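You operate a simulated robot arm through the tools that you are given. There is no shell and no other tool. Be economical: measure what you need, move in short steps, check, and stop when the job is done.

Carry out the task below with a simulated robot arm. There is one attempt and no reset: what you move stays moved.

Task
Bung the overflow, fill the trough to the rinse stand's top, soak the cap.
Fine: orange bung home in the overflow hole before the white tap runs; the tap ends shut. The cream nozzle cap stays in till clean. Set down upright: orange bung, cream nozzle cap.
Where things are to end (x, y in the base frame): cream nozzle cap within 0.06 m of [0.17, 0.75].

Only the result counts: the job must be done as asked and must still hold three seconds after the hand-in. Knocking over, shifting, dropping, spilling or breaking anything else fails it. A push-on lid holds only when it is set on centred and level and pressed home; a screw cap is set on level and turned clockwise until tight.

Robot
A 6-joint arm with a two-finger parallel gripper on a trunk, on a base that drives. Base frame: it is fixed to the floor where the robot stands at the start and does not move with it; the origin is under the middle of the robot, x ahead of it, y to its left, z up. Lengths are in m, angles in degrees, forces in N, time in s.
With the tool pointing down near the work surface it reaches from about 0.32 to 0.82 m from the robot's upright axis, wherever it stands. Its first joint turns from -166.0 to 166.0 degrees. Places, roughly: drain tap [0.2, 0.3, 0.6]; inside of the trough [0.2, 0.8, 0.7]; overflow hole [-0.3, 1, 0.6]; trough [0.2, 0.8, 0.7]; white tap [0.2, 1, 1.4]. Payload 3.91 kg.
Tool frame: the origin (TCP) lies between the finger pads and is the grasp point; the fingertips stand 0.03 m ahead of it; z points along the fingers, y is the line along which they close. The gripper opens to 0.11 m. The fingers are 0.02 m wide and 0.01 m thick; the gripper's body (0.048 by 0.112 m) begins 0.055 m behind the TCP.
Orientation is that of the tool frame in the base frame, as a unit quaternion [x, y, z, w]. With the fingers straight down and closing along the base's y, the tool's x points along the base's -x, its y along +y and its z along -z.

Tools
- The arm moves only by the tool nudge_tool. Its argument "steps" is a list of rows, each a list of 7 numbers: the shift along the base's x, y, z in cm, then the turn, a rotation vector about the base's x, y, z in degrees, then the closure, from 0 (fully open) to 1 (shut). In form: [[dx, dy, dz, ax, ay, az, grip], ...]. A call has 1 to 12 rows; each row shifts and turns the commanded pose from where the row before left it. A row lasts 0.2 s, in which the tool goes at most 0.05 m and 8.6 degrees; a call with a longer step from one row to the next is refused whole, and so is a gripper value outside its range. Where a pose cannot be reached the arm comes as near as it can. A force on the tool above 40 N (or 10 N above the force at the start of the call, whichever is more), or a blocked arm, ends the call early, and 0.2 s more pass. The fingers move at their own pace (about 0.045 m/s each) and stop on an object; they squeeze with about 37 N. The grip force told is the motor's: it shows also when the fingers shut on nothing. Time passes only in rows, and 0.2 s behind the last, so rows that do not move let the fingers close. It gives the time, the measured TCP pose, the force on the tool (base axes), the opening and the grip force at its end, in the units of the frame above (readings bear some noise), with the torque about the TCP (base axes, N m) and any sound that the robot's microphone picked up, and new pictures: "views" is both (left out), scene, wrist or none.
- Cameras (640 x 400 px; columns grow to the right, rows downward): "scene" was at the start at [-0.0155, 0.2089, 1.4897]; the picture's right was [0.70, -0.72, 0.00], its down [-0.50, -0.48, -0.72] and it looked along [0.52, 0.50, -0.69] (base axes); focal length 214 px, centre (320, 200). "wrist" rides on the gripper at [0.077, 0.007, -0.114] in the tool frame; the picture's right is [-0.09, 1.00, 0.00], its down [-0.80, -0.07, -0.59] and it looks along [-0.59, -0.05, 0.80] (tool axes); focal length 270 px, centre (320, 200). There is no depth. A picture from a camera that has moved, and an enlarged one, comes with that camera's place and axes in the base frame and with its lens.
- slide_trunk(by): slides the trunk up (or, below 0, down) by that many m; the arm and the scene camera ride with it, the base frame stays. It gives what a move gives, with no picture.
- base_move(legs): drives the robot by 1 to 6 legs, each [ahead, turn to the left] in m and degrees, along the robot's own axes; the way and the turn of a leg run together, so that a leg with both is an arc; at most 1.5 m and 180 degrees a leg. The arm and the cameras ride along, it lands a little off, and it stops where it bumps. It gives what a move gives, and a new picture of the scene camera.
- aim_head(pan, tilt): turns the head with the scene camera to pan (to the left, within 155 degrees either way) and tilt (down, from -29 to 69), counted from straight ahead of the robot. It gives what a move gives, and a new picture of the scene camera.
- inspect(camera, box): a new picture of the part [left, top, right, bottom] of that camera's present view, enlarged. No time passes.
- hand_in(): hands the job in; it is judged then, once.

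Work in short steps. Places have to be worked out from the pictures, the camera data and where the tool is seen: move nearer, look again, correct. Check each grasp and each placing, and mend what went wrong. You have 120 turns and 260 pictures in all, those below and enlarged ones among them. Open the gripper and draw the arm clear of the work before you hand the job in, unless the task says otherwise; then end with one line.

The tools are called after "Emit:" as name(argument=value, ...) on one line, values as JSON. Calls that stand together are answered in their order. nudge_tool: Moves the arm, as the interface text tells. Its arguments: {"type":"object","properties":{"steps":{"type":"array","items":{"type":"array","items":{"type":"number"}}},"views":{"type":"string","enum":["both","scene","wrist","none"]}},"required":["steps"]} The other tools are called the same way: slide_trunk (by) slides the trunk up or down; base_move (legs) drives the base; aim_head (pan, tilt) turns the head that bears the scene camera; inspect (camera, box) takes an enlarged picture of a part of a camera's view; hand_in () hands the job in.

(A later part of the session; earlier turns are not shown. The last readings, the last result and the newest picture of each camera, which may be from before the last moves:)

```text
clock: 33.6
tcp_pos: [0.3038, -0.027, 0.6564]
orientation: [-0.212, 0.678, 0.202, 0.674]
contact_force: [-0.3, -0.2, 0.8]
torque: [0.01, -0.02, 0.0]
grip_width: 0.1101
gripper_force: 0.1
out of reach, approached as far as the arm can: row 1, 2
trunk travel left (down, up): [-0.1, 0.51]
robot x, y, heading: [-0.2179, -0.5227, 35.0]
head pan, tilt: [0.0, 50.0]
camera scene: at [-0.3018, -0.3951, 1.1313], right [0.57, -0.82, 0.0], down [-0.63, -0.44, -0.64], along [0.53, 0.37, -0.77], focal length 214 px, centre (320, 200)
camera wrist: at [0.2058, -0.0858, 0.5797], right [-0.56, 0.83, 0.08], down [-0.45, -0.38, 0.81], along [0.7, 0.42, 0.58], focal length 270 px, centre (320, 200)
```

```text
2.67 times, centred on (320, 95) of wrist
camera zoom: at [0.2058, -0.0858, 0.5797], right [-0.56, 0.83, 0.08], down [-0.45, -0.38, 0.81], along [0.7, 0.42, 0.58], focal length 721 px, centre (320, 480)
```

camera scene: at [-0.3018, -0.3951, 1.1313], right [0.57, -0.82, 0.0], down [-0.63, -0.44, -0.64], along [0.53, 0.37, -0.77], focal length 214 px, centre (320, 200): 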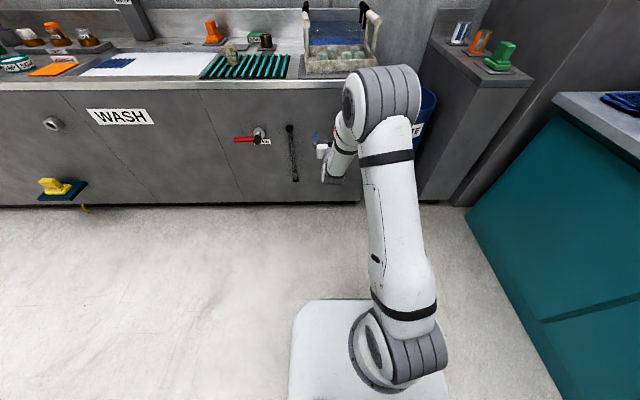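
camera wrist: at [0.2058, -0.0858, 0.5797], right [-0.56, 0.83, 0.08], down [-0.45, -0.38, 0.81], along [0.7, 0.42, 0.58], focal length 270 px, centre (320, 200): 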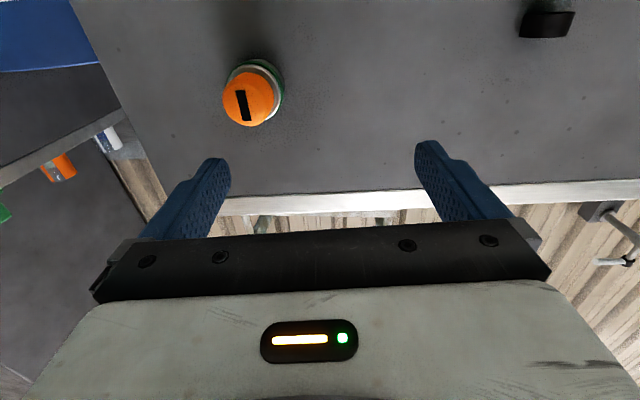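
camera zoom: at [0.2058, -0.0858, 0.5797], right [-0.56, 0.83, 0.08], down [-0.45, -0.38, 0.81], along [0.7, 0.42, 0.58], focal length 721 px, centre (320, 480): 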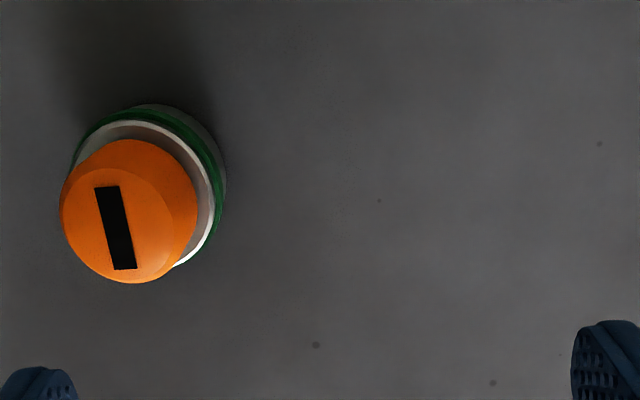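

The arm is near its wrist limit; I'll back up a bit and drop the trunk to give it a flatter forearm.

Emit:
base_move(legs=[[-0.13, 1]])

Emit:
slide_trunk(by=-0.09)

Emit:
nudge_tool(steps=[[0, 0, 4, 0, 0, 0, 0], [0, 0, 4, 0, 0, 0, 0], [0, 0, 0, 0, 0, 0, 0]])

```text
clock: 34.9
tcp_pos: [0.1876, -0.0911, 0.6561]
orientation: [-0.218, 0.676, 0.209, 0.672]
contact_force: [-0.5, -0.6, -0.2]
torque: [0.03, -0.01, -0.01]
grip_width: 0.1098
gripper_force: 0.1
trunk travel left (down, up): [-0.1, 0.51]
robot x, y, heading: [-0.3197, -0.5955, 36.0]
head pan, tilt: [0.0, 50.0]
camera scene: at [-0.4101, -0.4715, 1.1313], right [0.59, -0.81, 0.0], down [-0.62, -0.45, -0.64], along [0.52, 0.38, -0.77], focal length 214 px, centre (320, 200)
```

scene: 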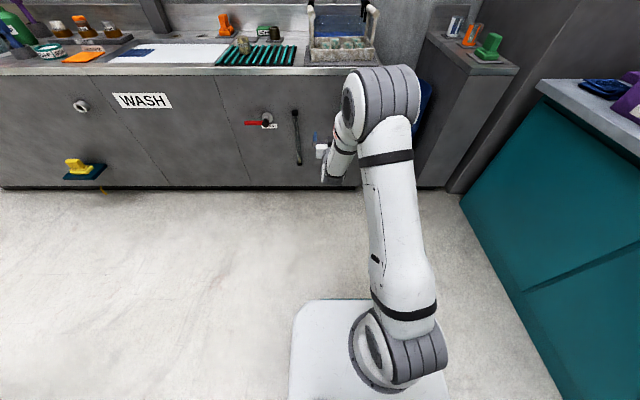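

```text
clock: 36.1
tcp_pos: [0.1884, -0.0915, 0.5671]
orientation: [-0.219, 0.676, 0.209, 0.672]
contact_force: [0.2, 1.2, 0.4]
torque: [0.0, -0.02, 0.03]
grip_width: 0.11
gripper_force: 0.0
trunk travel left (down, up): [-0.01, 0.6]
robot x, y, heading: [-0.3245, -0.5975, 35.8]
head pan, tilt: [0.0, 50.0]
```

```text
clock: 36.9
tcp_pos: [0.1852, -0.0912, 0.6457]
orientation: [-0.219, 0.677, 0.208, 0.672]
contact_force: [0.1, 0.5, 0.2]
torque: [0.0, 0.01, 0.0]
grip_width: 0.1101
gripper_force: 0.0
trunk travel left (down, up): [-0.01, 0.6]
robot x, y, heading: [-0.3215, -0.594, 35.8]
head pan, tilt: [0.0, 50.0]
camera scene: at [-0.4102, -0.4716, 1.0413], right [0.59, -0.81, 0.0], down [-0.62, -0.45, -0.64], along [0.52, 0.38, -0.77], focal length 214 px, centre (320, 200)
camera wrist: at [0.088, -0.1525, 0.5694], right [-0.57, 0.82, 0.08], down [-0.44, -0.39, 0.81], along [0.69, 0.43, 0.58], focal length 270 px, centre (320, 200)
```

scene: 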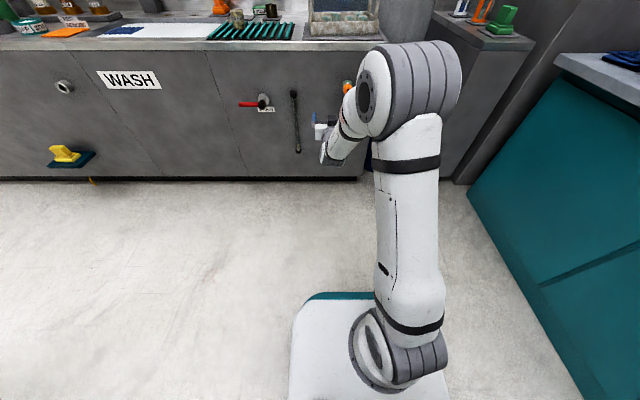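
wrist: 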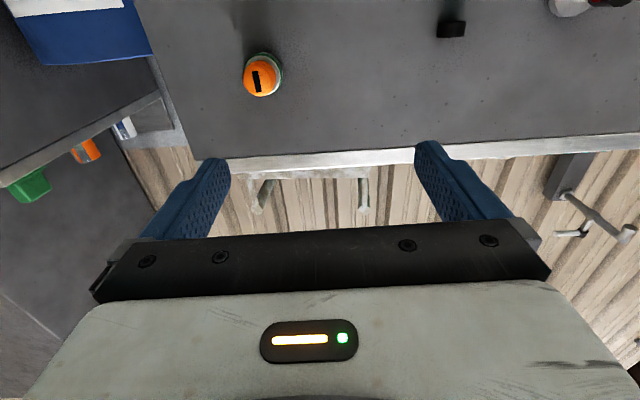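

Reach is good now. I'll shift sideways onto the bung's axis and advance 8 cm.

Emit:
nudge_tool(steps=[[1.9, -2.7, -0.6, 0, 0, 0, 0], [1.9, -2.7, -0.6, 0, 0, 0.5, 0], [2.1, 1.5, 0, 0, 0, 0.5, 0], [2.2, 1.5, 0, 0, 0, 0, 0], [2.2, 1.6, 0, 0, 0, 0, 0], [0, 0, 0, 0, 0, 0, 0]], views="wrist")

```text
clock: 38.3
tcp_pos: [0.2484, -0.0466, 0.6423]
orientation: [-0.221, 0.676, 0.211, 0.671]
contact_force: [0.0, -0.6, 0.8]
torque: [-0.02, -0.05, 0.04]
grip_width: 0.11
gripper_force: 0.0
out of reach, approached as far as the arm can: row 1, 2, 3, 4
trunk travel left (down, up): [-0.01, 0.6]
robot x, y, heading: [-0.3252, -0.5926, 35.7]
head pan, tilt: [0.0, 50.0]
camera wrist: at [0.1522, -0.1089, 0.566], right [-0.58, 0.81, 0.08], down [-0.44, -0.39, 0.81], along [0.69, 0.44, 0.58], focal length 270 px, centre (320, 200)
```

wrist: 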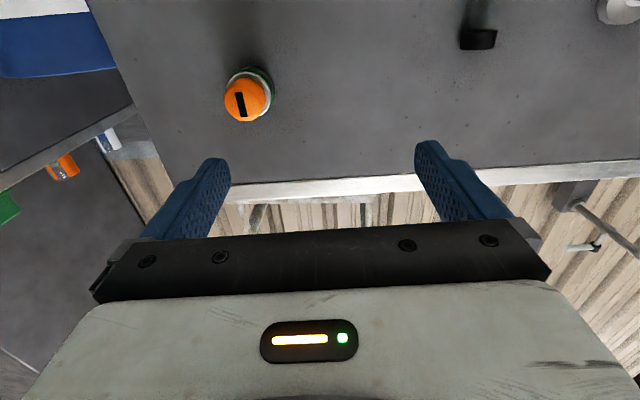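

Moving right in this configuration is blocked, but the bung sits ~7 cm to the right of the tool. I'll shift the whole robot right with a back-and-forth manoeuvre instead.

Emit:
base_move(legs=[[0, 20], [-0.21, 0], [0, -20], [0.19, 0]])

Emit:
nudge_tool(steps=[[0, 0, 0, 0, 0, 0, 0]])

```text
clock: 43.3
tcp_pos: [0.294, -0.1231, 0.6437]
orientation: [-0.215, 0.678, 0.205, 0.673]
contact_force: [-0.6, -0.1, 0.7]
torque: [-0.01, 0.03, -0.01]
grip_width: 0.1098
gripper_force: 0.1
trunk travel left (down, up): [-0.01, 0.6]
robot x, y, heading: [-0.2917, -0.6604, 34.6]
head pan, tilt: [0.0, 50.0]
camera scene: at [-0.3725, -0.5337, 1.0413], right [0.57, -0.82, 0.0], down [-0.63, -0.43, -0.64], along [0.53, 0.36, -0.77], focal length 214 px, centre (320, 200)
```

scene: 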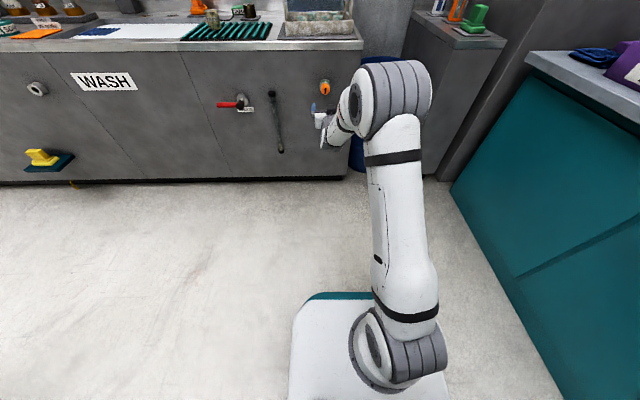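

```text
clock: 43.7
tcp_pos: [0.2945, -0.1234, 0.6431]
orientation: [-0.215, 0.678, 0.205, 0.672]
contact_force: [-0.3, 0.3, 0.0]
torque: [0.04, 0.03, -0.03]
grip_width: 0.1097
gripper_force: 0.1
trunk travel left (down, up): [-0.01, 0.6]
robot x, y, heading: [-0.2915, -0.6601, 34.3]
head pan, tilt: [0.0, 50.0]
camera scene: at [-0.3726, -0.5338, 1.0413], right [0.57, -0.82, 0.0], down [-0.63, -0.43, -0.64], along [0.53, 0.36, -0.77], focal length 214 px, centre (320, 200)
camera wrist: at [0.1959, -0.1832, 0.5661], right [-0.56, 0.82, 0.08], down [-0.45, -0.38, 0.81], along [0.69, 0.42, 0.58], focal length 270 px, centre (320, 200)
```

scene: 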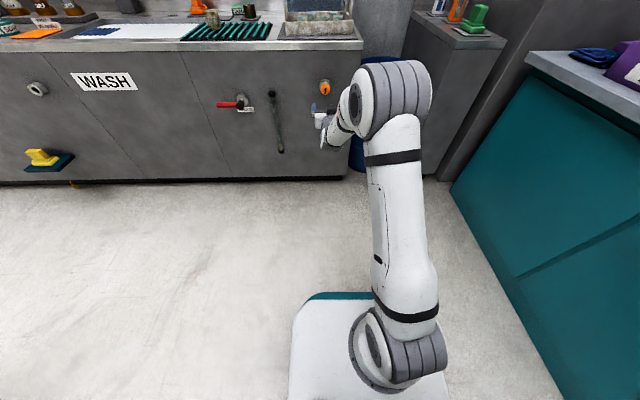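
wrist: 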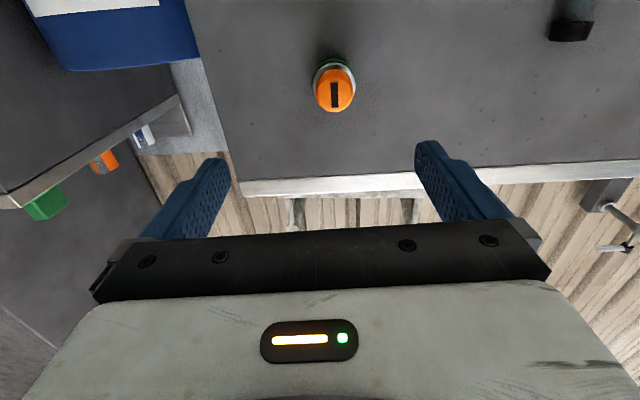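

Clean triangulation: the bung end is at about (0.412, -0.024, 0.635). I'll move to 5 cm short of the grasp.

Emit:
nudge_tool(steps=[[1, 2.2, -0.3, 0, 0, 0.7, 0], [2.5, 1.8, -0.4, 0, 0, 0.7, 0], [2.6, 1.85, 0, 0, 0, 0, 0], [2.6, 1.85, 0, 0, 0, 0, 0], [0, 0, 0, 0, 0, 0, 0]])

```text
clock: 44.9
tcp_pos: [0.3818, -0.0446, 0.6366]
orientation: [-0.224, 0.676, 0.212, 0.669]
contact_force: [0.1, 0.5, 0.6]
torque: [-0.01, -0.04, 0.02]
grip_width: 0.1097
gripper_force: 0.1
trunk travel left (down, up): [-0.01, 0.6]
robot x, y, heading: [-0.2884, -0.6623, 34.5]
head pan, tilt: [0.0, 50.0]
camera scene: at [-0.3726, -0.5337, 1.0413], right [0.57, -0.82, 0.0], down [-0.63, -0.43, -0.64], along [0.53, 0.36, -0.77], focal length 214 px, centre (320, 200)
camera wrist: at [0.2841, -0.1084, 0.56], right [-0.58, 0.81, 0.08], down [-0.44, -0.39, 0.81], along [0.68, 0.44, 0.58], focal length 270 px, centre (320, 200)
```

scene: 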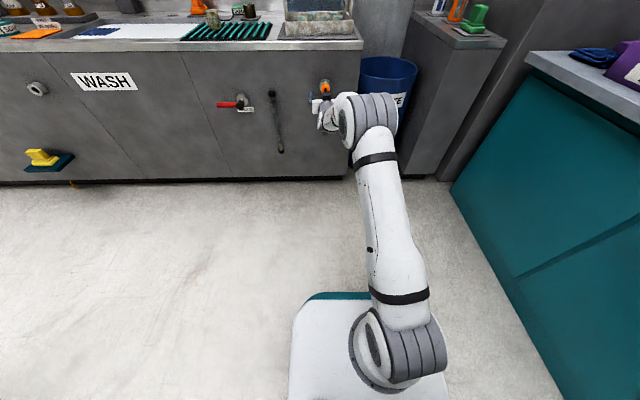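
wrist: 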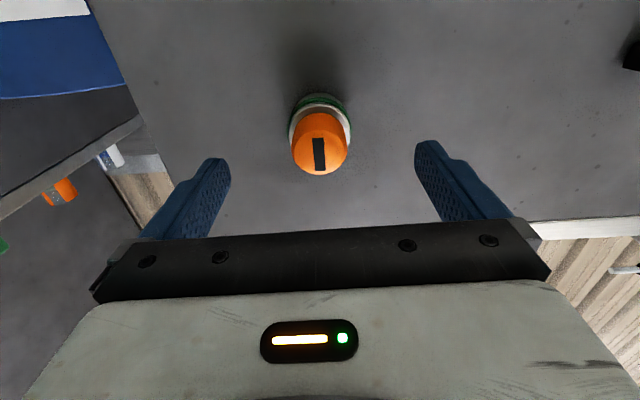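

Bung end is on axis, ~3.3 cm ahead; pipe face ~8.6 cm ahead. Advance 4.7 cm and close.

Emit:
nudge_tool(steps=[[1.9, 1.38, 0, 0, 0, 0, 0], [1.9, 1.38, 0, 0, 0, 0, 0], [0, 0, 0, 0, 0, 0, 0]], views="wrist")

Emit:
nudge_tool(steps=[[0, 0, 0, 0, 0, 0, 1], [0, 0, 0, 0, 0, 0, 1], [0, 0, 0, 0, 0, 0, 1], [0, 0, 0, 0, 0, 0, 1], [0, 0, 0, 0, 0, 0, 1], [0, 0, 0, 0, 0, 0, 1]])

```text
clock: 45.7
tcp_pos: [0.4186, -0.0187, 0.6368]
orientation: [-0.224, 0.675, 0.214, 0.67]
contact_force: [0.1, -0.3, 0.6]
torque: [-0.03, 0.01, 0.03]
grip_width: 0.1098
gripper_force: 0.1
trunk travel left (down, up): [-0.01, 0.6]
robot x, y, heading: [-0.2905, -0.6591, 34.3]
head pan, tilt: [0.0, 50.0]
camera wrist: at [0.3216, -0.083, 0.56], right [-0.58, 0.81, 0.08], down [-0.44, -0.39, 0.81], along [0.68, 0.44, 0.58], focal length 270 px, centre (320, 200)
```

wrist: 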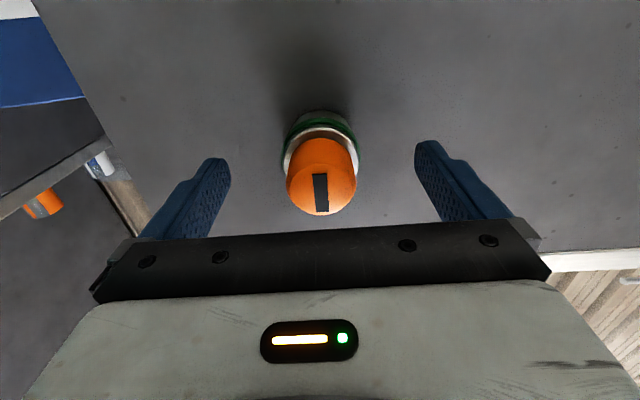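

```text
clock: 47.1
tcp_pos: [0.4178, -0.0204, 0.6371]
orientation: [-0.223, 0.675, 0.214, 0.67]
contact_force: [0.0, 1.1, 0.0]
torque: [-0.03, -0.02, 0.05]
grip_width: 0.0367
gripper_force: 36.9
trunk travel left (down, up): [-0.01, 0.6]
robot x, y, heading: [-0.2939, -0.6576, 34.3]
head pan, tilt: [0.0, 50.0]
camera scene: at [-0.3726, -0.5336, 1.0413], right [0.57, -0.82, 0.0], down [-0.63, -0.43, -0.64], along [0.53, 0.36, -0.77], focal length 214 px, centre (320, 200)
camera wrist: at [0.3213, -0.0829, 0.5599], right [-0.59, 0.81, 0.08], down [-0.44, -0.39, 0.81], along [0.68, 0.44, 0.58], focal length 270 px, centre (320, 200)
```

scene: 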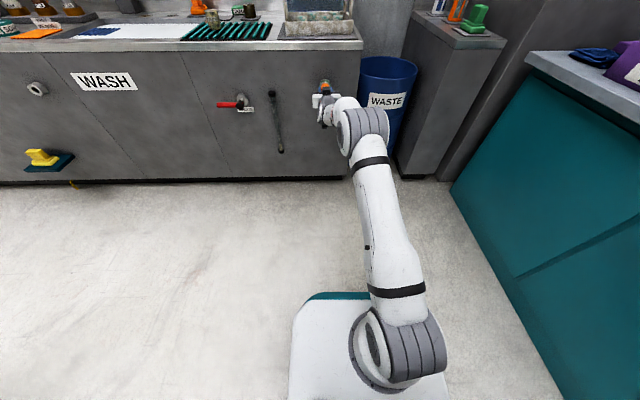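
wrist: 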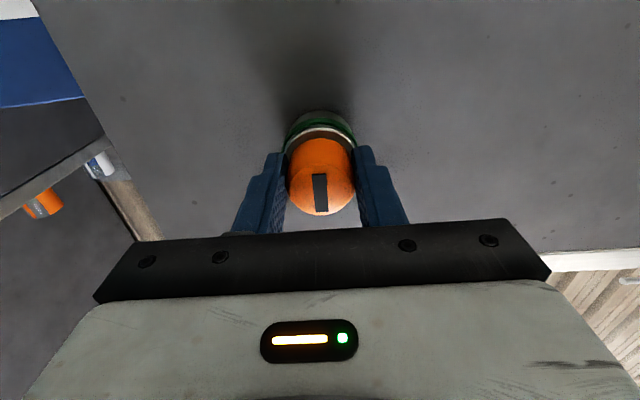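

Gripped (36.7 mm). I'll pull out gently, watching force and torque.

Emit:
nudge_tool(steps=[[-0.4, -0.3, 0, 0, 0, 0, 1], [-0.4, -0.3, 0, 0, 0, 0, 1], [-0.4, -0.3, 0, 0, 0, 0, 1]], views="wrist")

```text
clock: 47.9
tcp_pos: [0.407, -0.0275, 0.6352]
orientation: [-0.224, 0.675, 0.213, 0.67]
contact_force: [0.4, 0.3, -1.2]
torque: [-0.05, 0.01, -0.01]
grip_width: 0.0368
gripper_force: 36.5
trunk travel left (down, up): [-0.01, 0.6]
robot x, y, heading: [-0.2899, -0.6575, 34.6]
head pan, tilt: [0.0, 50.0]
camera wrist: at [0.3102, -0.0903, 0.5588], right [-0.58, 0.81, 0.08], down [-0.44, -0.39, 0.81], along [0.68, 0.44, 0.58], focal length 270 px, centre (320, 200)
```

wrist: 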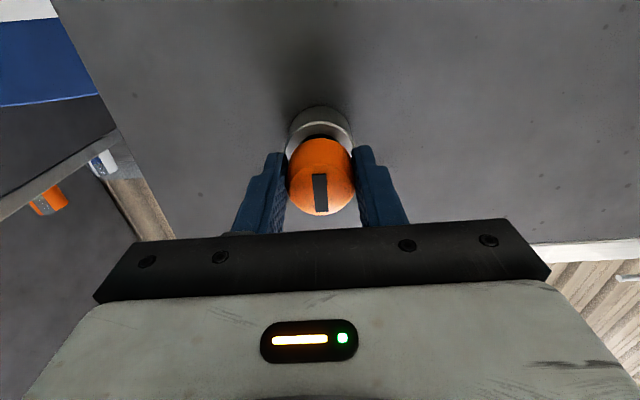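

It comes out freely, and the green ring vanished, so that ring indicates "home". Continuing to withdraw.

Emit:
nudge_tool(steps=[[-1.2, -0.87, 0, 0, 0, 0, 1], [-2.0, -1.45, 0, 0, 0, 0, 1], [-2.8, -2.0, 0, 0, 0, 0, 1], [-2.8, -2.0, 0, 0, 0, 0, 1], [0, 0, 0, 0, 0, 0, 1]])

Emit:
inspect(camera="wrist", box=[220, 80, 440, 230])

Emit:
inspect(camera="scene", box=[280, 60, 380, 130])

```text
clock: 49.1
tcp_pos: [0.3171, -0.0918, 0.6384]
orientation: [-0.221, 0.677, 0.21, 0.67]
contact_force: [-0.6, 0.2, -0.7]
torque: [-0.04, -0.01, -0.03]
grip_width: 0.0369
gripper_force: 37.0
trunk travel left (down, up): [-0.01, 0.6]
robot x, y, heading: [-0.2917, -0.6588, 34.2]
head pan, tilt: [0.0, 50.0]
camera scene: at [-0.3725, -0.5337, 1.0413], right [0.57, -0.82, 0.0], down [-0.63, -0.43, -0.64], along [0.53, 0.36, -0.77], focal length 214 px, centre (320, 200)
camera wrist: at [0.2191, -0.1541, 0.5622], right [-0.58, 0.81, 0.08], down [-0.44, -0.39, 0.81], along [0.69, 0.43, 0.58], focal length 270 px, centre (320, 200)
```

scene: 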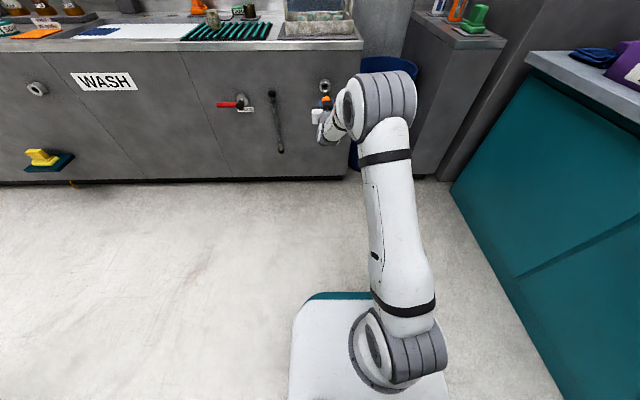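
wrist: 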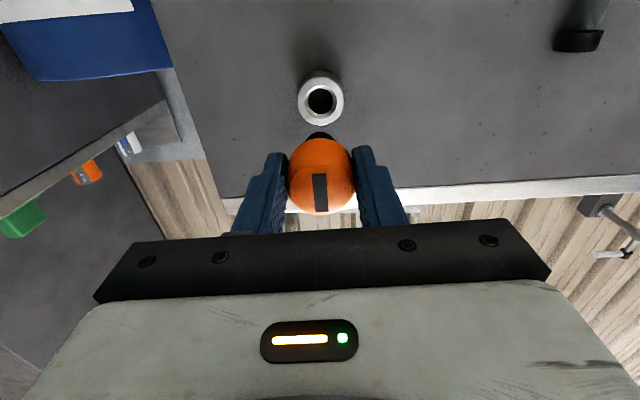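

```text
2.67 times, centred on (330, 155) of wrist
camera zoom: at [0.2191, -0.1541, 0.5622], right [-0.58, 0.81, 0.08], down [-0.44, -0.39, 0.81], along [0.69, 0.43, 0.58], focal length 721 px, centre (293, 320)
```

zoom: 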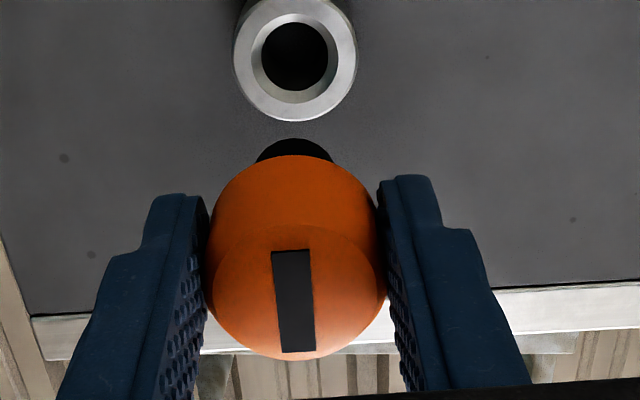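

```text
5.71 times, centred on (330, 95) of scene
camera zoom: at [-0.3725, -0.5337, 1.0413], right [0.57, -0.82, 0.0], down [-0.63, -0.43, -0.64], along [0.53, 0.36, -0.77], focal length 1226 px, centre (263, 800)
```

zoom: 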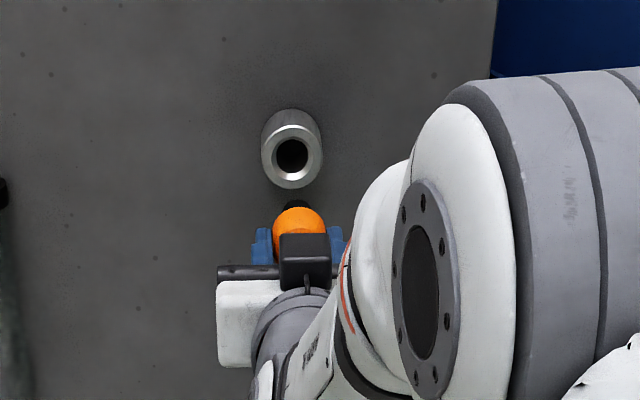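

I have the bung (orange head, black shank). Home pose in its old socket: face ≈4 cm ahead of the TCP. Now I drive along the counter to the overflow pipe.

Emit:
base_move(legs=[[-0.1, 0], [0, 91.6], [1.24, 0], [0, -90]])

Emit:
nudge_tool(steps=[[0, 0, 0, 0, 0, 0, 1]], views="wrist")

```text
clock: 53.3
tcp_pos: [-0.8067, -0.0052, 0.639]
orientation: [0.599, -0.384, -0.587, -0.385]
contact_force: [0.0, 1.1, -1.1]
torque: [-0.03, -0.03, -0.02]
grip_width: 0.0367
gripper_force: 37.3
trunk travel left (down, up): [-0.01, 0.6]
robot x, y, heading: [-0.3197, -0.6943, 113.1]
head pan, tilt: [0.0, 50.0]
stopped in leg 2: the robot was blocked; the commanded pose is now the measured one
camera scene: at [-0.4537, -0.7517, 1.0412], right [0.92, 0.39, 0.0], down [0.3, -0.7, -0.64], along [-0.25, 0.59, -0.77], focal length 214 px, centre (320, 200)
```

scene: 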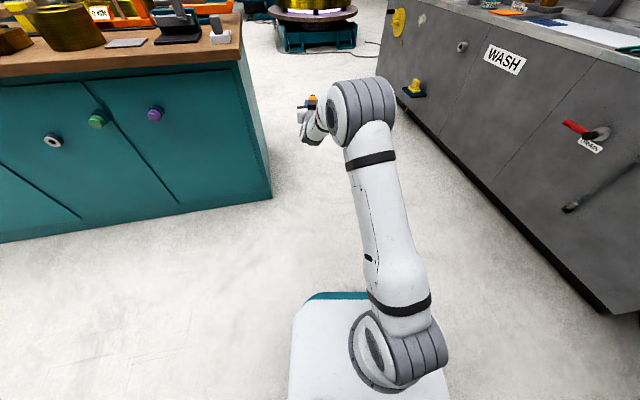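

```text
clock: 53.7
tcp_pos: [-0.8075, -0.0076, 0.6388]
orientation: [0.6, -0.384, -0.586, -0.386]
contact_force: [0.3, -0.5, -0.2]
torque: [-0.04, -0.01, 0.03]
grip_width: 0.0367
gripper_force: 37.0
trunk travel left (down, up): [-0.01, 0.6]
robot x, y, heading: [-0.3187, -0.6942, 113.4]
head pan, tilt: [0.0, 50.0]
camera wrist: at [-0.7656, -0.1147, 0.5624], right [-0.91, -0.4, 0.08], down [0.29, -0.51, 0.81], along [-0.29, 0.76, 0.58], focal length 270 px, centre (320, 200)
```

wrist: 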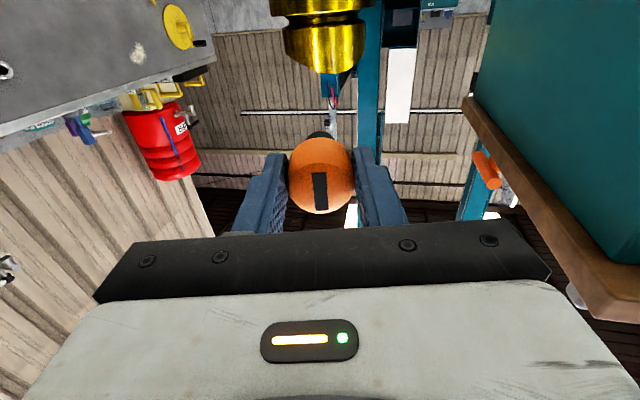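

Blocked at heading 113° by something. I'll look around with the head.

Emit:
aim_head(pan=70, tilt=50)

Emit:
aim_head(pan=150, tilt=50)

Emit:
aim_head(pan=-120, tilt=50)

```text
clock: 55.1
tcp_pos: [-0.8073, -0.0068, 0.6388]
orientation: [0.599, -0.385, -0.586, -0.387]
contact_force: [-0.4, 0.6, -0.8]
torque: [0.0, -0.02, -0.04]
grip_width: 0.0369
gripper_force: 36.7
trunk travel left (down, up): [-0.01, 0.6]
robot x, y, heading: [-0.3162, -0.6991, 113.2]
head pan, tilt: [70.0, 50.0]
camera scene: at [-0.5002, -0.8267, 1.0413], right [-0.05, 1.0, 0.0], down [0.77, 0.04, -0.64], along [-0.64, -0.04, -0.77], focal length 214 px, centre (320, 200)
```

scene: 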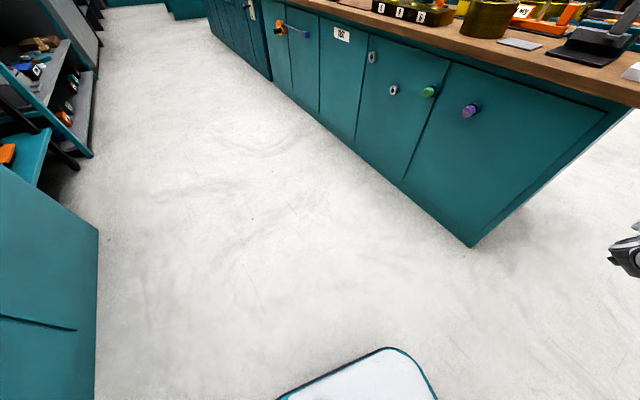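

```text
clock: 56.7
tcp_pos: [-0.8068, -0.0058, 0.6393]
orientation: [0.599, -0.384, -0.587, -0.385]
contact_force: [0.2, 0.5, -0.7]
torque: [-0.01, -0.01, -0.02]
grip_width: 0.0369
gripper_force: 37.4
trunk travel left (down, up): [-0.01, 0.6]
robot x, y, heading: [-0.3171, -0.6959, 113.1]
head pan, tilt: [150.0, 50.0]
camera scene: at [-0.4325, -0.899, 1.0413], right [-0.99, 0.12, 0.0], down [0.09, 0.76, -0.64], along [-0.08, -0.64, -0.77], focal length 214 px, centre (320, 200)
```

scene: 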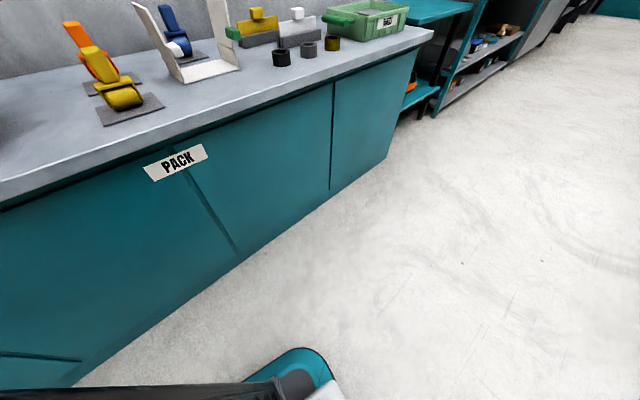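

```text
clock: 60.4
tcp_pos: [-0.8066, -0.0054, 0.639]
orientation: [0.599, -0.384, -0.587, -0.385]
contact_force: [0.2, -0.2, -1.0]
torque: [-0.08, -0.03, -0.05]
grip_width: 0.037
gripper_force: 37.7
trunk travel left (down, up): [-0.01, 0.6]
robot x, y, heading: [-0.3186, -0.695, 113.2]
head pan, tilt: [-120.0, 50.0]
camera scene: at [-0.3469, -0.8317, 1.0413], right [-0.12, -0.99, 0.0], down [-0.76, 0.09, -0.64], along [0.64, -0.08, -0.77], focal length 214 px, centre (320, 200)
```

scene: 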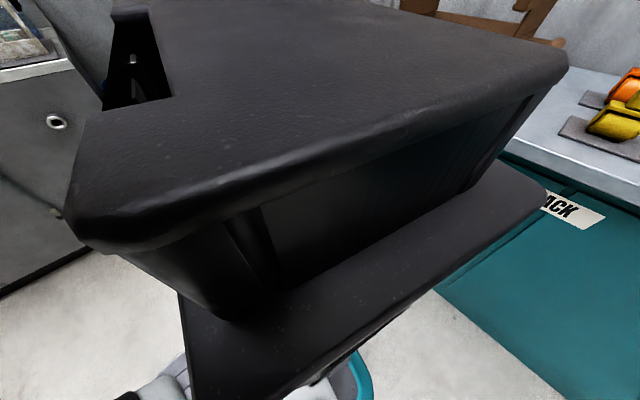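

The robot's body extends ~0.65 m behind its axis and a teal bench lies opposite the overflow. So I'll drive along the counter, stay parallel to it (heading ≈124°) and swing the arm to the right there.

Emit:
base_move(legs=[[0.9, 11], [0.36, 0]])

Emit:
aim_head(pan=-45, tilt=40)

```text
clock: 67.0
tcp_pos: [-1.5829, 0.9536, 0.6395]
orientation: [0.636, -0.321, -0.623, -0.324]
contact_force: [-0.7, 0.7, -0.4]
torque: [-0.01, -0.01, 0.0]
grip_width: 0.0367
gripper_force: 36.5
trunk travel left (down, up): [-0.01, 0.6]
robot x, y, heading: [-0.9664, 0.3761, 124.8]
head pan, tilt: [-120.0, 50.0]
camera scene: at [-0.966, 0.2374, 1.0413], right [0.09, -1.0, 0.0], down [-0.76, -0.07, -0.64], along [0.64, 0.06, -0.77], focal length 214 px, centre (320, 200)
```

scene: 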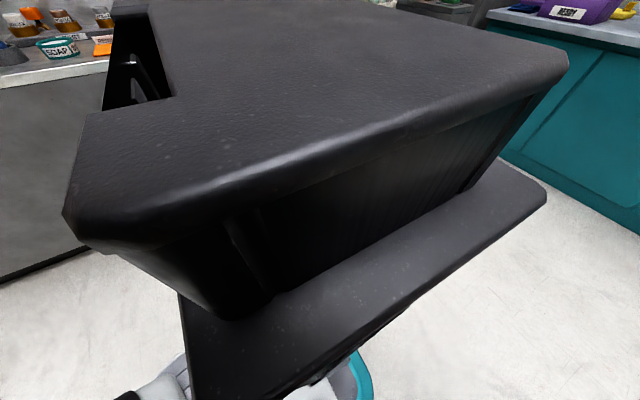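

```text
clock: 68.5
tcp_pos: [-1.5822, 0.9527, 0.6391]
orientation: [0.636, -0.321, -0.623, -0.324]
contact_force: [-0.1, -0.3, -1.0]
torque: [0.01, 0.0, -0.01]
grip_width: 0.0371
gripper_force: 36.7
trunk travel left (down, up): [-0.01, 0.6]
robot x, y, heading: [-0.9657, 0.3776, 124.7]
head pan, tilt: [-45.0, 40.0]
camera scene: at [-1.0279, 0.3144, 1.0554], right [0.98, -0.17, 0.0], down [-0.11, -0.63, -0.77], along [0.13, 0.75, -0.64], focal length 214 px, centre (320, 200)
```

scene: 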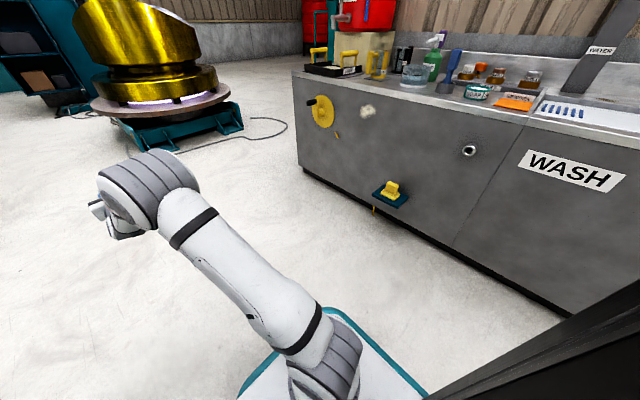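

Positioned well. Sweeping the arm to the right (arc about the robot axis) in two calls.

Emit:
nudge_tool(steps=[[3.41, 3.46, 0, 0, 0, -3.3, 1], [3.6, 3.25, 0, 0, 0, -3.3, 1], [3.79, 3.04, 0, 0, 0, -3.3, 1], [3.95, 2.81, 0, 0, 0, -3.3, 1], [4.11, 2.59, 0, 0, 0, -3.3, 1], [4.26, 2.34, 0, 0, 0, -3.3, 1], [4.38, 2.09, 0, 0, 0, -3.3, 1], [4.49, 1.84, 0, 0, 0, -3.3, 1], [4.59, 1.58, 0, 0, 0, -3.3, 1], [4.68, 1.31, 0, 0, 0, -3.3, 1], [4.74, 1.03, 0, 0, 0, -3.3, 1], [4.79, 0.77, 0, 0, 0, -3.3, 1]], views="none")

Emit:
nudge_tool(steps=[[4.83, 0.48, 0, 0, 0, -3.3, 1], [4.85, 0.21, 0, 0, 0, -3.3, 1], [4.86, -0.07, 0, 0, 0, -3.3, 1], [4.84, -0.35, 0, 0, 0, -3.3, 1], [4.81, -0.63, 0, 0, 0, -3.3, 1], [4.77, -0.91, 0, 0, 0, -3.3, 1], [4.71, -1.18, 0, 0, 0, -3.3, 1], [4.64, -1.44, 0, 0, 0, -3.3, 1], [4.54, -1.72, 0, 0, 0, -3.3, 1]])

```text
clock: 71.1
tcp_pos: [-1.0725, 1.2158, 0.639]
orientation: [-0.49, 0.516, 0.478, 0.515]
contact_force: [-0.4, -0.5, -1.3]
torque: [0.01, 0.01, 0.0]
grip_width: 0.037
gripper_force: 36.9
trunk travel left (down, up): [-0.01, 0.6]
robot x, y, heading: [-0.9677, 0.3771, 125.1]
head pan, tilt: [-45.0, 40.0]
```

```text
clock: 73.1
tcp_pos: [-0.6458, 1.1582, 0.6349]
orientation: [-0.34, 0.626, 0.328, 0.621]
contact_force: [0.0, -0.3, -0.8]
torque: [0.01, -0.01, -0.05]
grip_width: 0.0367
gripper_force: 36.6
trunk travel left (down, up): [-0.01, 0.6]
robot x, y, heading: [-0.968, 0.3777, 124.9]
head pan, tilt: [-45.0, 40.0]
camera scene: at [-1.028, 0.3144, 1.0555], right [0.98, -0.17, 0.0], down [-0.11, -0.63, -0.77], along [0.13, 0.75, -0.64], focal length 214 px, centre (320, 200)
camera wrist: at [-0.7152, 1.0656, 0.5593], right [-0.83, 0.55, 0.08], down [-0.27, -0.52, 0.81], along [0.49, 0.65, 0.58], focal length 270 px, centre (320, 200)
```

scene: 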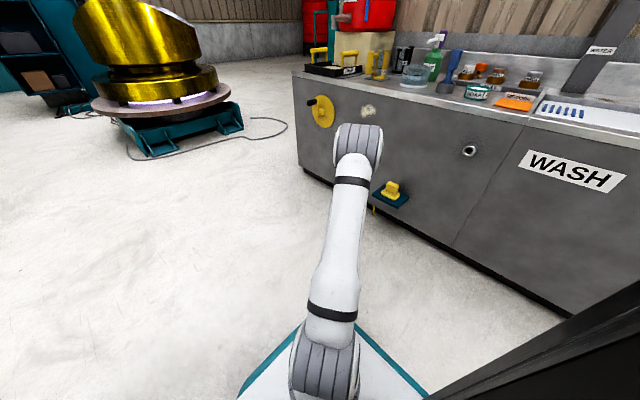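
wrist: 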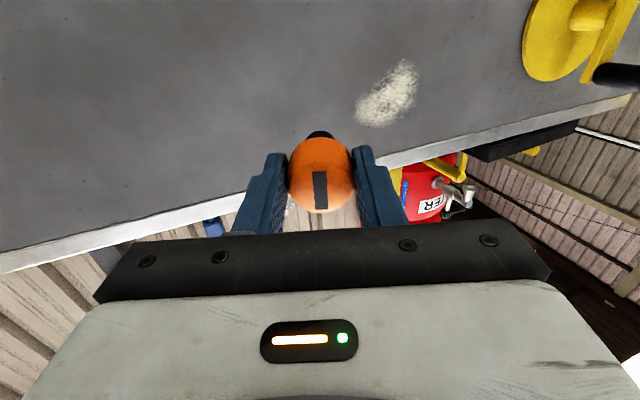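

Continue to the right towards the overflow's station, turning the tool square to the panel.

Emit:
nudge_tool(steps=[[3.5, -3.4, 0, 0, 0, -2.9, 1], [3.5, -3.4, 0, 0, 0, -2.9, 1], [3.5, -3.4, 0, 0, 0, -2.9, 1], [3.5, -3.4, 0, 0, 0, -2.9, 1], [3.5, -3.4, 0, 0, 0, -2.9, 1], [3.2, -3.1, 0, 0, 0, -2.9, 1], [0, 0, 0, 0, 0, -2.9, 1], [0, 0, 0, 0, 0, 0, 1]])

```text
clock: 74.9
tcp_pos: [-0.4699, 0.9897, 0.647]
orientation: [-0.225, 0.675, 0.215, 0.669]
contact_force: [0.5, 0.6, -0.1]
torque: [-0.05, 0.04, 0.01]
grip_width: 0.0368
gripper_force: 37.1
out of reach, approached as far as the arm can: row 2, 3, 4, 5, 6
trunk travel left (down, up): [-0.01, 0.6]
robot x, y, heading: [-0.9674, 0.3755, 125.1]
head pan, tilt: [-45.0, 40.0]
camera scene: at [-1.0276, 0.3142, 1.0555], right [0.98, -0.17, 0.0], down [-0.11, -0.63, -0.77], along [0.13, 0.75, -0.64], focal length 214 px, centre (320, 200)
camera wrist: at [-0.5668, 0.9259, 0.5701], right [-0.59, 0.81, 0.08], down [-0.43, -0.39, 0.81], along [0.68, 0.44, 0.58], focal length 270 px, centre (320, 200)
```

scene: 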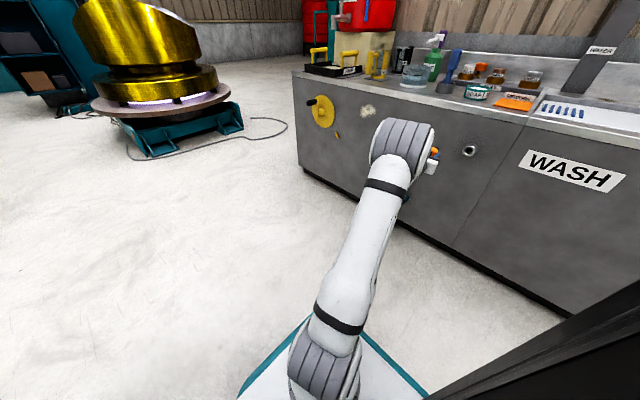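
wrist: 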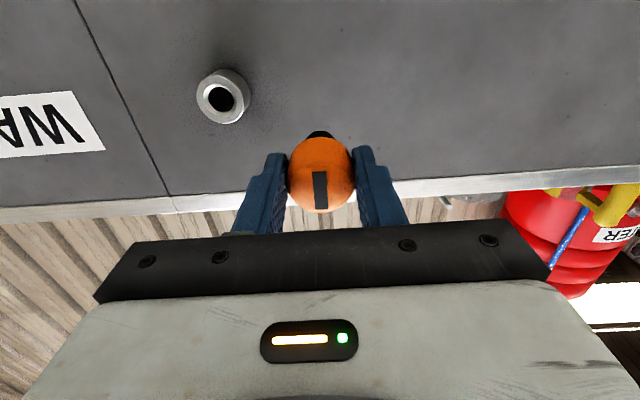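

The tool is square; the overflow pipe is ~9.5 cm to the tool's right. Since the robot is parallel to the counter, I just back it up ~9.5 cm.

Emit:
base_move(legs=[[-0.095, 0]])

Emit:
nudge_tool(steps=[[0, 0, 0, 0, 0, 0, 1]], views="wrist")

Emit:
inspect(camera="wrist", box=[220, 50, 460, 200])

```text
clock: 76.0
tcp_pos: [-0.4165, 0.9118, 0.6466]
orientation: [-0.225, 0.675, 0.215, 0.669]
contact_force: [0.1, -0.5, -0.7]
torque: [0.02, 0.01, -0.01]
grip_width: 0.0368
gripper_force: 37.3
trunk travel left (down, up): [-0.01, 0.6]
robot x, y, heading: [-0.9098, 0.2995, 124.9]
head pan, tilt: [-45.0, 40.0]
camera scene: at [-0.9724, 0.2353, 1.0555], right [0.98, -0.17, 0.0], down [-0.11, -0.63, -0.77], along [0.13, 0.75, -0.64], focal length 214 px, centre (320, 200)
```

scene: 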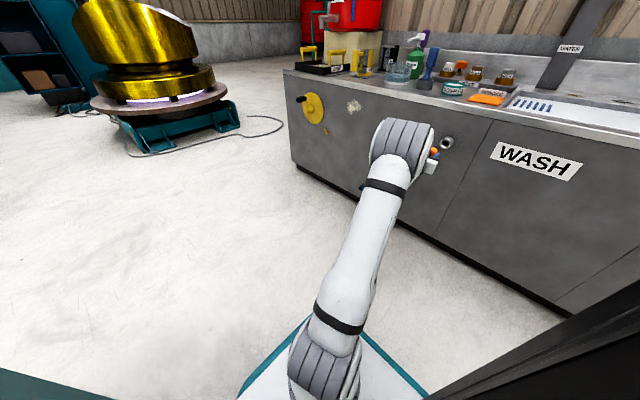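

```text
clock: 76.5
tcp_pos: [-0.4161, 0.9118, 0.6473]
orientation: [-0.226, 0.675, 0.215, 0.668]
contact_force: [1.2, 0.0, -1.3]
torque: [0.01, 0.01, -0.02]
grip_width: 0.0367
gripper_force: 36.6
trunk travel left (down, up): [-0.01, 0.6]
robot x, y, heading: [-0.9094, 0.2982, 124.9]
head pan, tilt: [-45.0, 40.0]
camera wrist: at [-0.5127, 0.8479, 0.5699], right [-0.59, 0.8, 0.08], down [-0.43, -0.4, 0.81], along [0.68, 0.44, 0.58], focal length 270 px, centre (320, 200)
```

wrist: 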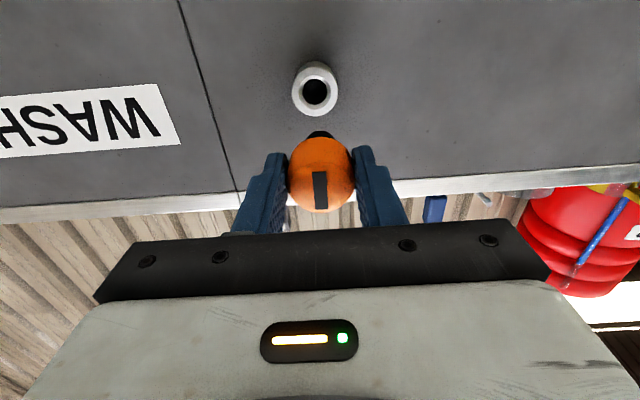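

```text
2.67 times, centred on (340, 125) of wrist
camera zoom: at [-0.5127, 0.8479, 0.5699], right [-0.59, 0.8, 0.08], down [-0.43, -0.4, 0.81], along [0.68, 0.44, 0.58], focal length 721 px, centre (267, 400)
```

zoom: 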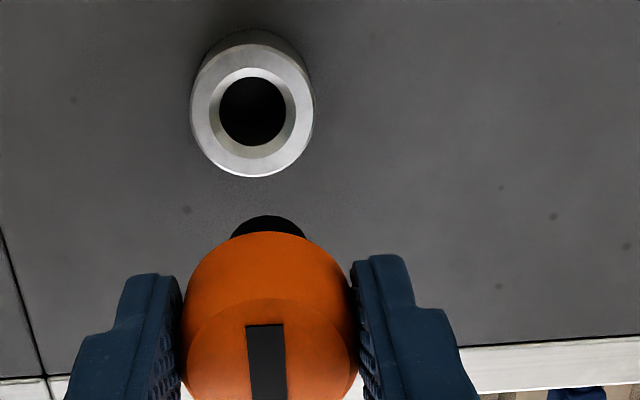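

Distance matches the withdrawn reference (~12.3 cm from home). I need ~1 cm down and ~5 mm right, then check.

Emit:
nudge_tool(steps=[[2.1, 1.0, -1.05, 0, 0, 0, 1], [1.4, 1.0, 0, 0, 0, 0, 1], [0, 0, 0, 0, 0, 0, 1]], views="wrist")

Emit:
inspect(camera="wrist", box=[220, 80, 420, 205])

```text
clock: 77.2
tcp_pos: [-0.3812, 0.9341, 0.6366]
orientation: [-0.226, 0.675, 0.216, 0.668]
contact_force: [-0.4, -0.3, -1.0]
torque: [0.0, 0.04, -0.01]
grip_width: 0.0369
gripper_force: 37.4
trunk travel left (down, up): [-0.01, 0.6]
robot x, y, heading: [-0.9112, 0.3006, 125.0]
head pan, tilt: [-45.0, 40.0]
camera wrist: at [-0.4781, 0.8697, 0.5594], right [-0.59, 0.8, 0.08], down [-0.43, -0.4, 0.81], along [0.68, 0.44, 0.58], focal length 270 px, centre (320, 200)
```

wrist: 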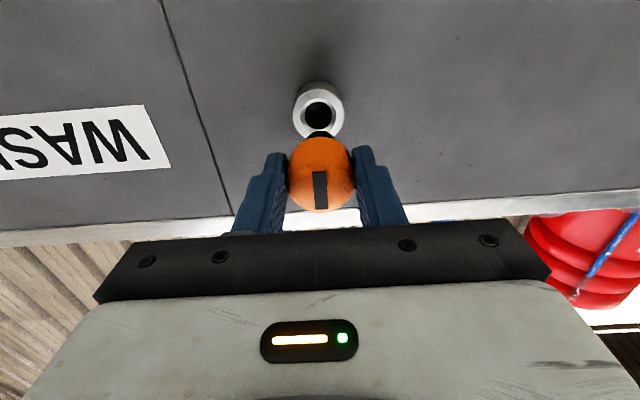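

```text
3.20 times, centred on (320, 142) of wrist
camera zoom: at [-0.4781, 0.8697, 0.5594], right [-0.59, 0.8, 0.08], down [-0.43, -0.4, 0.81], along [0.68, 0.44, 0.58], focal length 865 px, centre (320, 384)
```

zoom: 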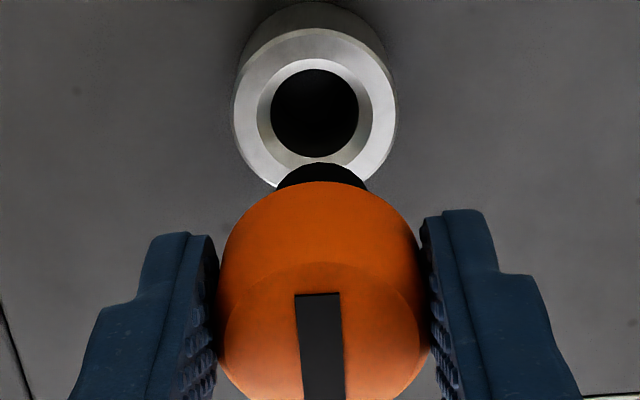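

Nearly coaxial. Advancing 4 cm slowly.

Emit:
nudge_tool(steps=[[0.81, 0.588, 0.05, 0, 0, 0, 1], [0.81, 0.588, 0.05, 0, 0, 0, 1], [0.81, 0.588, 0, 0, 0, 0, 1], [0.81, 0.588, 0, 0, 0, 0, 1], [0, 0, 0, 0, 0, 0, 1]], views="wrist")

Emit:
inspect(camera="wrist", box=[220, 80, 420, 205])

```text
clock: 78.5
tcp_pos: [-0.3488, 0.9551, 0.6362]
orientation: [-0.225, 0.675, 0.215, 0.669]
contact_force: [-0.7, -0.4, -1.0]
torque: [0.0, 0.02, -0.01]
grip_width: 0.0367
gripper_force: 37.1
trunk travel left (down, up): [-0.01, 0.6]
robot x, y, heading: [-0.9084, 0.2947, 125.0]
head pan, tilt: [-45.0, 40.0]
camera wrist: at [-0.4455, 0.8917, 0.5599], right [-0.59, 0.8, 0.08], down [-0.43, -0.4, 0.81], along [0.68, 0.44, 0.58], focal length 270 px, centre (320, 200)
```

wrist: 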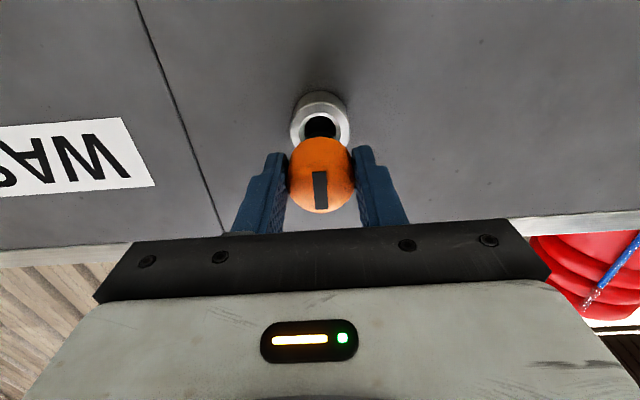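

```text
3.20 times, centred on (320, 142) of wrist
camera zoom: at [-0.4455, 0.8917, 0.5599], right [-0.59, 0.8, 0.08], down [-0.43, -0.4, 0.81], along [0.68, 0.44, 0.58], focal length 865 px, centre (320, 384)
```

zoom: 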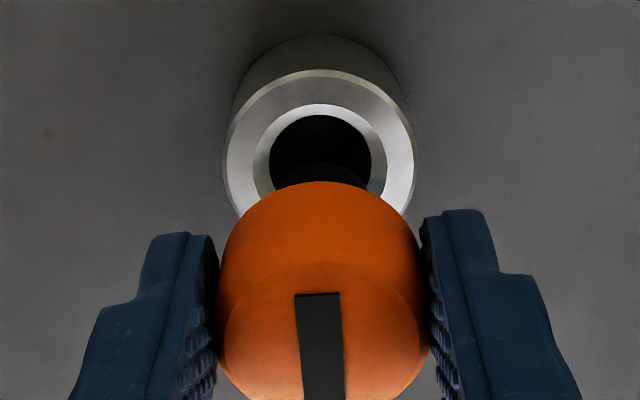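

Lined up in the hole. Pressing home.

Emit:
nudge_tool(steps=[[0.81, 0.588, 0, 0, 0, 0, 1], [0.81, 0.588, 0, 0, 0, 0, 1], [0.81, 0.588, 0, 0, 0, 0, 1], [0.6, 0.44, 0, 0, 0, 0, 1], [0, 0, 0, 0, 0, 0, 1]], views="wrist")

Emit:
inspect(camera="wrist", box=[220, 80, 420, 205])

```text
clock: 79.7
tcp_pos: [-0.3187, 0.9768, 0.637]
orientation: [-0.225, 0.675, 0.215, 0.669]
contact_force: [-0.1, 0.0, -1.5]
torque: [0.02, 0.0, 0.0]
grip_width: 0.0366
gripper_force: 36.7
trunk travel left (down, up): [-0.01, 0.6]
robot x, y, heading: [-0.9103, 0.3023, 125.1]
head pan, tilt: [-45.0, 40.0]
camera wrist: at [-0.4145, 0.9127, 0.561], right [-0.59, 0.8, 0.08], down [-0.43, -0.4, 0.81], along [0.68, 0.44, 0.58], focal length 270 px, centre (320, 200)
```

wrist: 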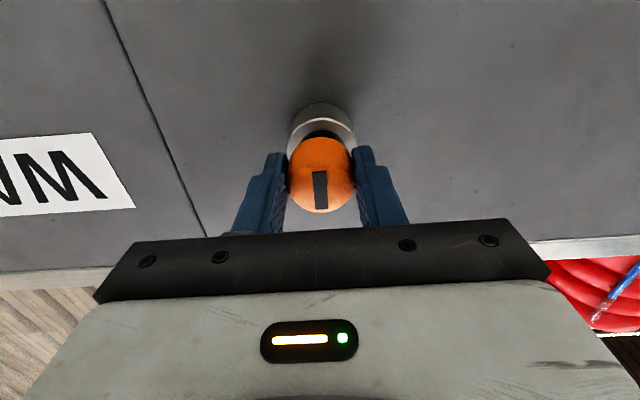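

```text
3.20 times, centred on (320, 142) of wrist
camera zoom: at [-0.4145, 0.9127, 0.561], right [-0.59, 0.8, 0.08], down [-0.43, -0.4, 0.81], along [0.68, 0.44, 0.58], focal length 865 px, centre (320, 384)
```

zoom: 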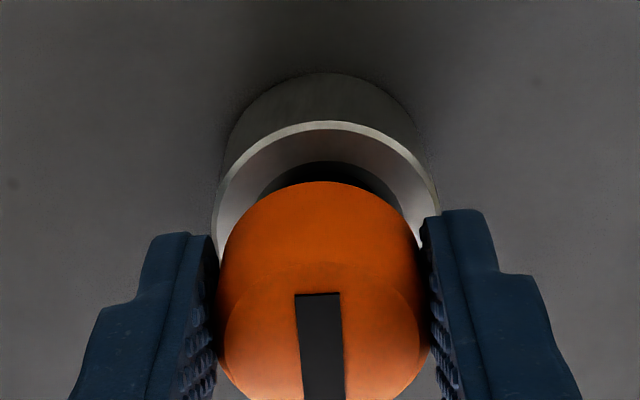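

No resistance yet; continuing until it bottoms out.

Emit:
nudge_tool(steps=[[0.4, 0.3, 0, 0, 0, 0, 1], [0.4, 0.3, 0, 0, 0, 0, 1], [0.4, 0.3, 0, 0, 0, 0, 1], [0.4, 0.3, 0, 0, 0, 0, 1], [0, 0, 0, 0, 0, 0, 1]], views="wrist")

Emit:
inspect(camera="wrist", box=[220, 80, 420, 205])

```text
clock: 80.5
tcp_pos: [-0.3071, 0.9859, 0.6366]
orientation: [-0.226, 0.675, 0.216, 0.668]
contact_force: [-24.9, -21.1, 2.5]
torque: [0.29, -0.46, -0.8]
grip_width: 0.0371
gripper_force: 36.9
trunk travel left (down, up): [-0.01, 0.6]
robot x, y, heading: [-0.9079, 0.3022, 125.3]
head pan, tilt: [-45.0, 40.0]
stopped in row 4: the force on the tool passed its limit at 77 N (the readings are from after the stop); the commanded pose is now the measured one
camera wrist: at [-0.4039, 0.9218, 0.5604], right [-0.59, 0.8, 0.08], down [-0.43, -0.4, 0.81], along [0.68, 0.44, 0.58], focal length 270 px, centre (320, 200)
```

wrist: 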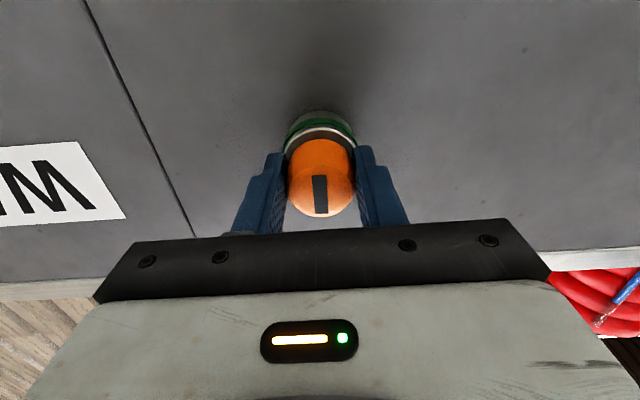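

```text
3.20 times, centred on (320, 142) of wrist
camera zoom: at [-0.4039, 0.9218, 0.5604], right [-0.59, 0.8, 0.08], down [-0.43, -0.4, 0.81], along [0.68, 0.44, 0.58], focal length 865 px, centre (320, 384)
```

zoom: 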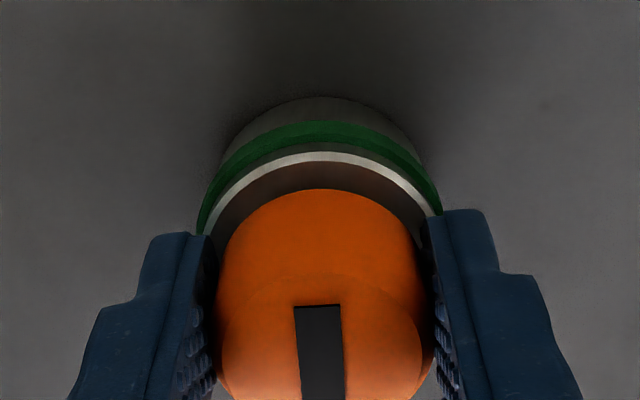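

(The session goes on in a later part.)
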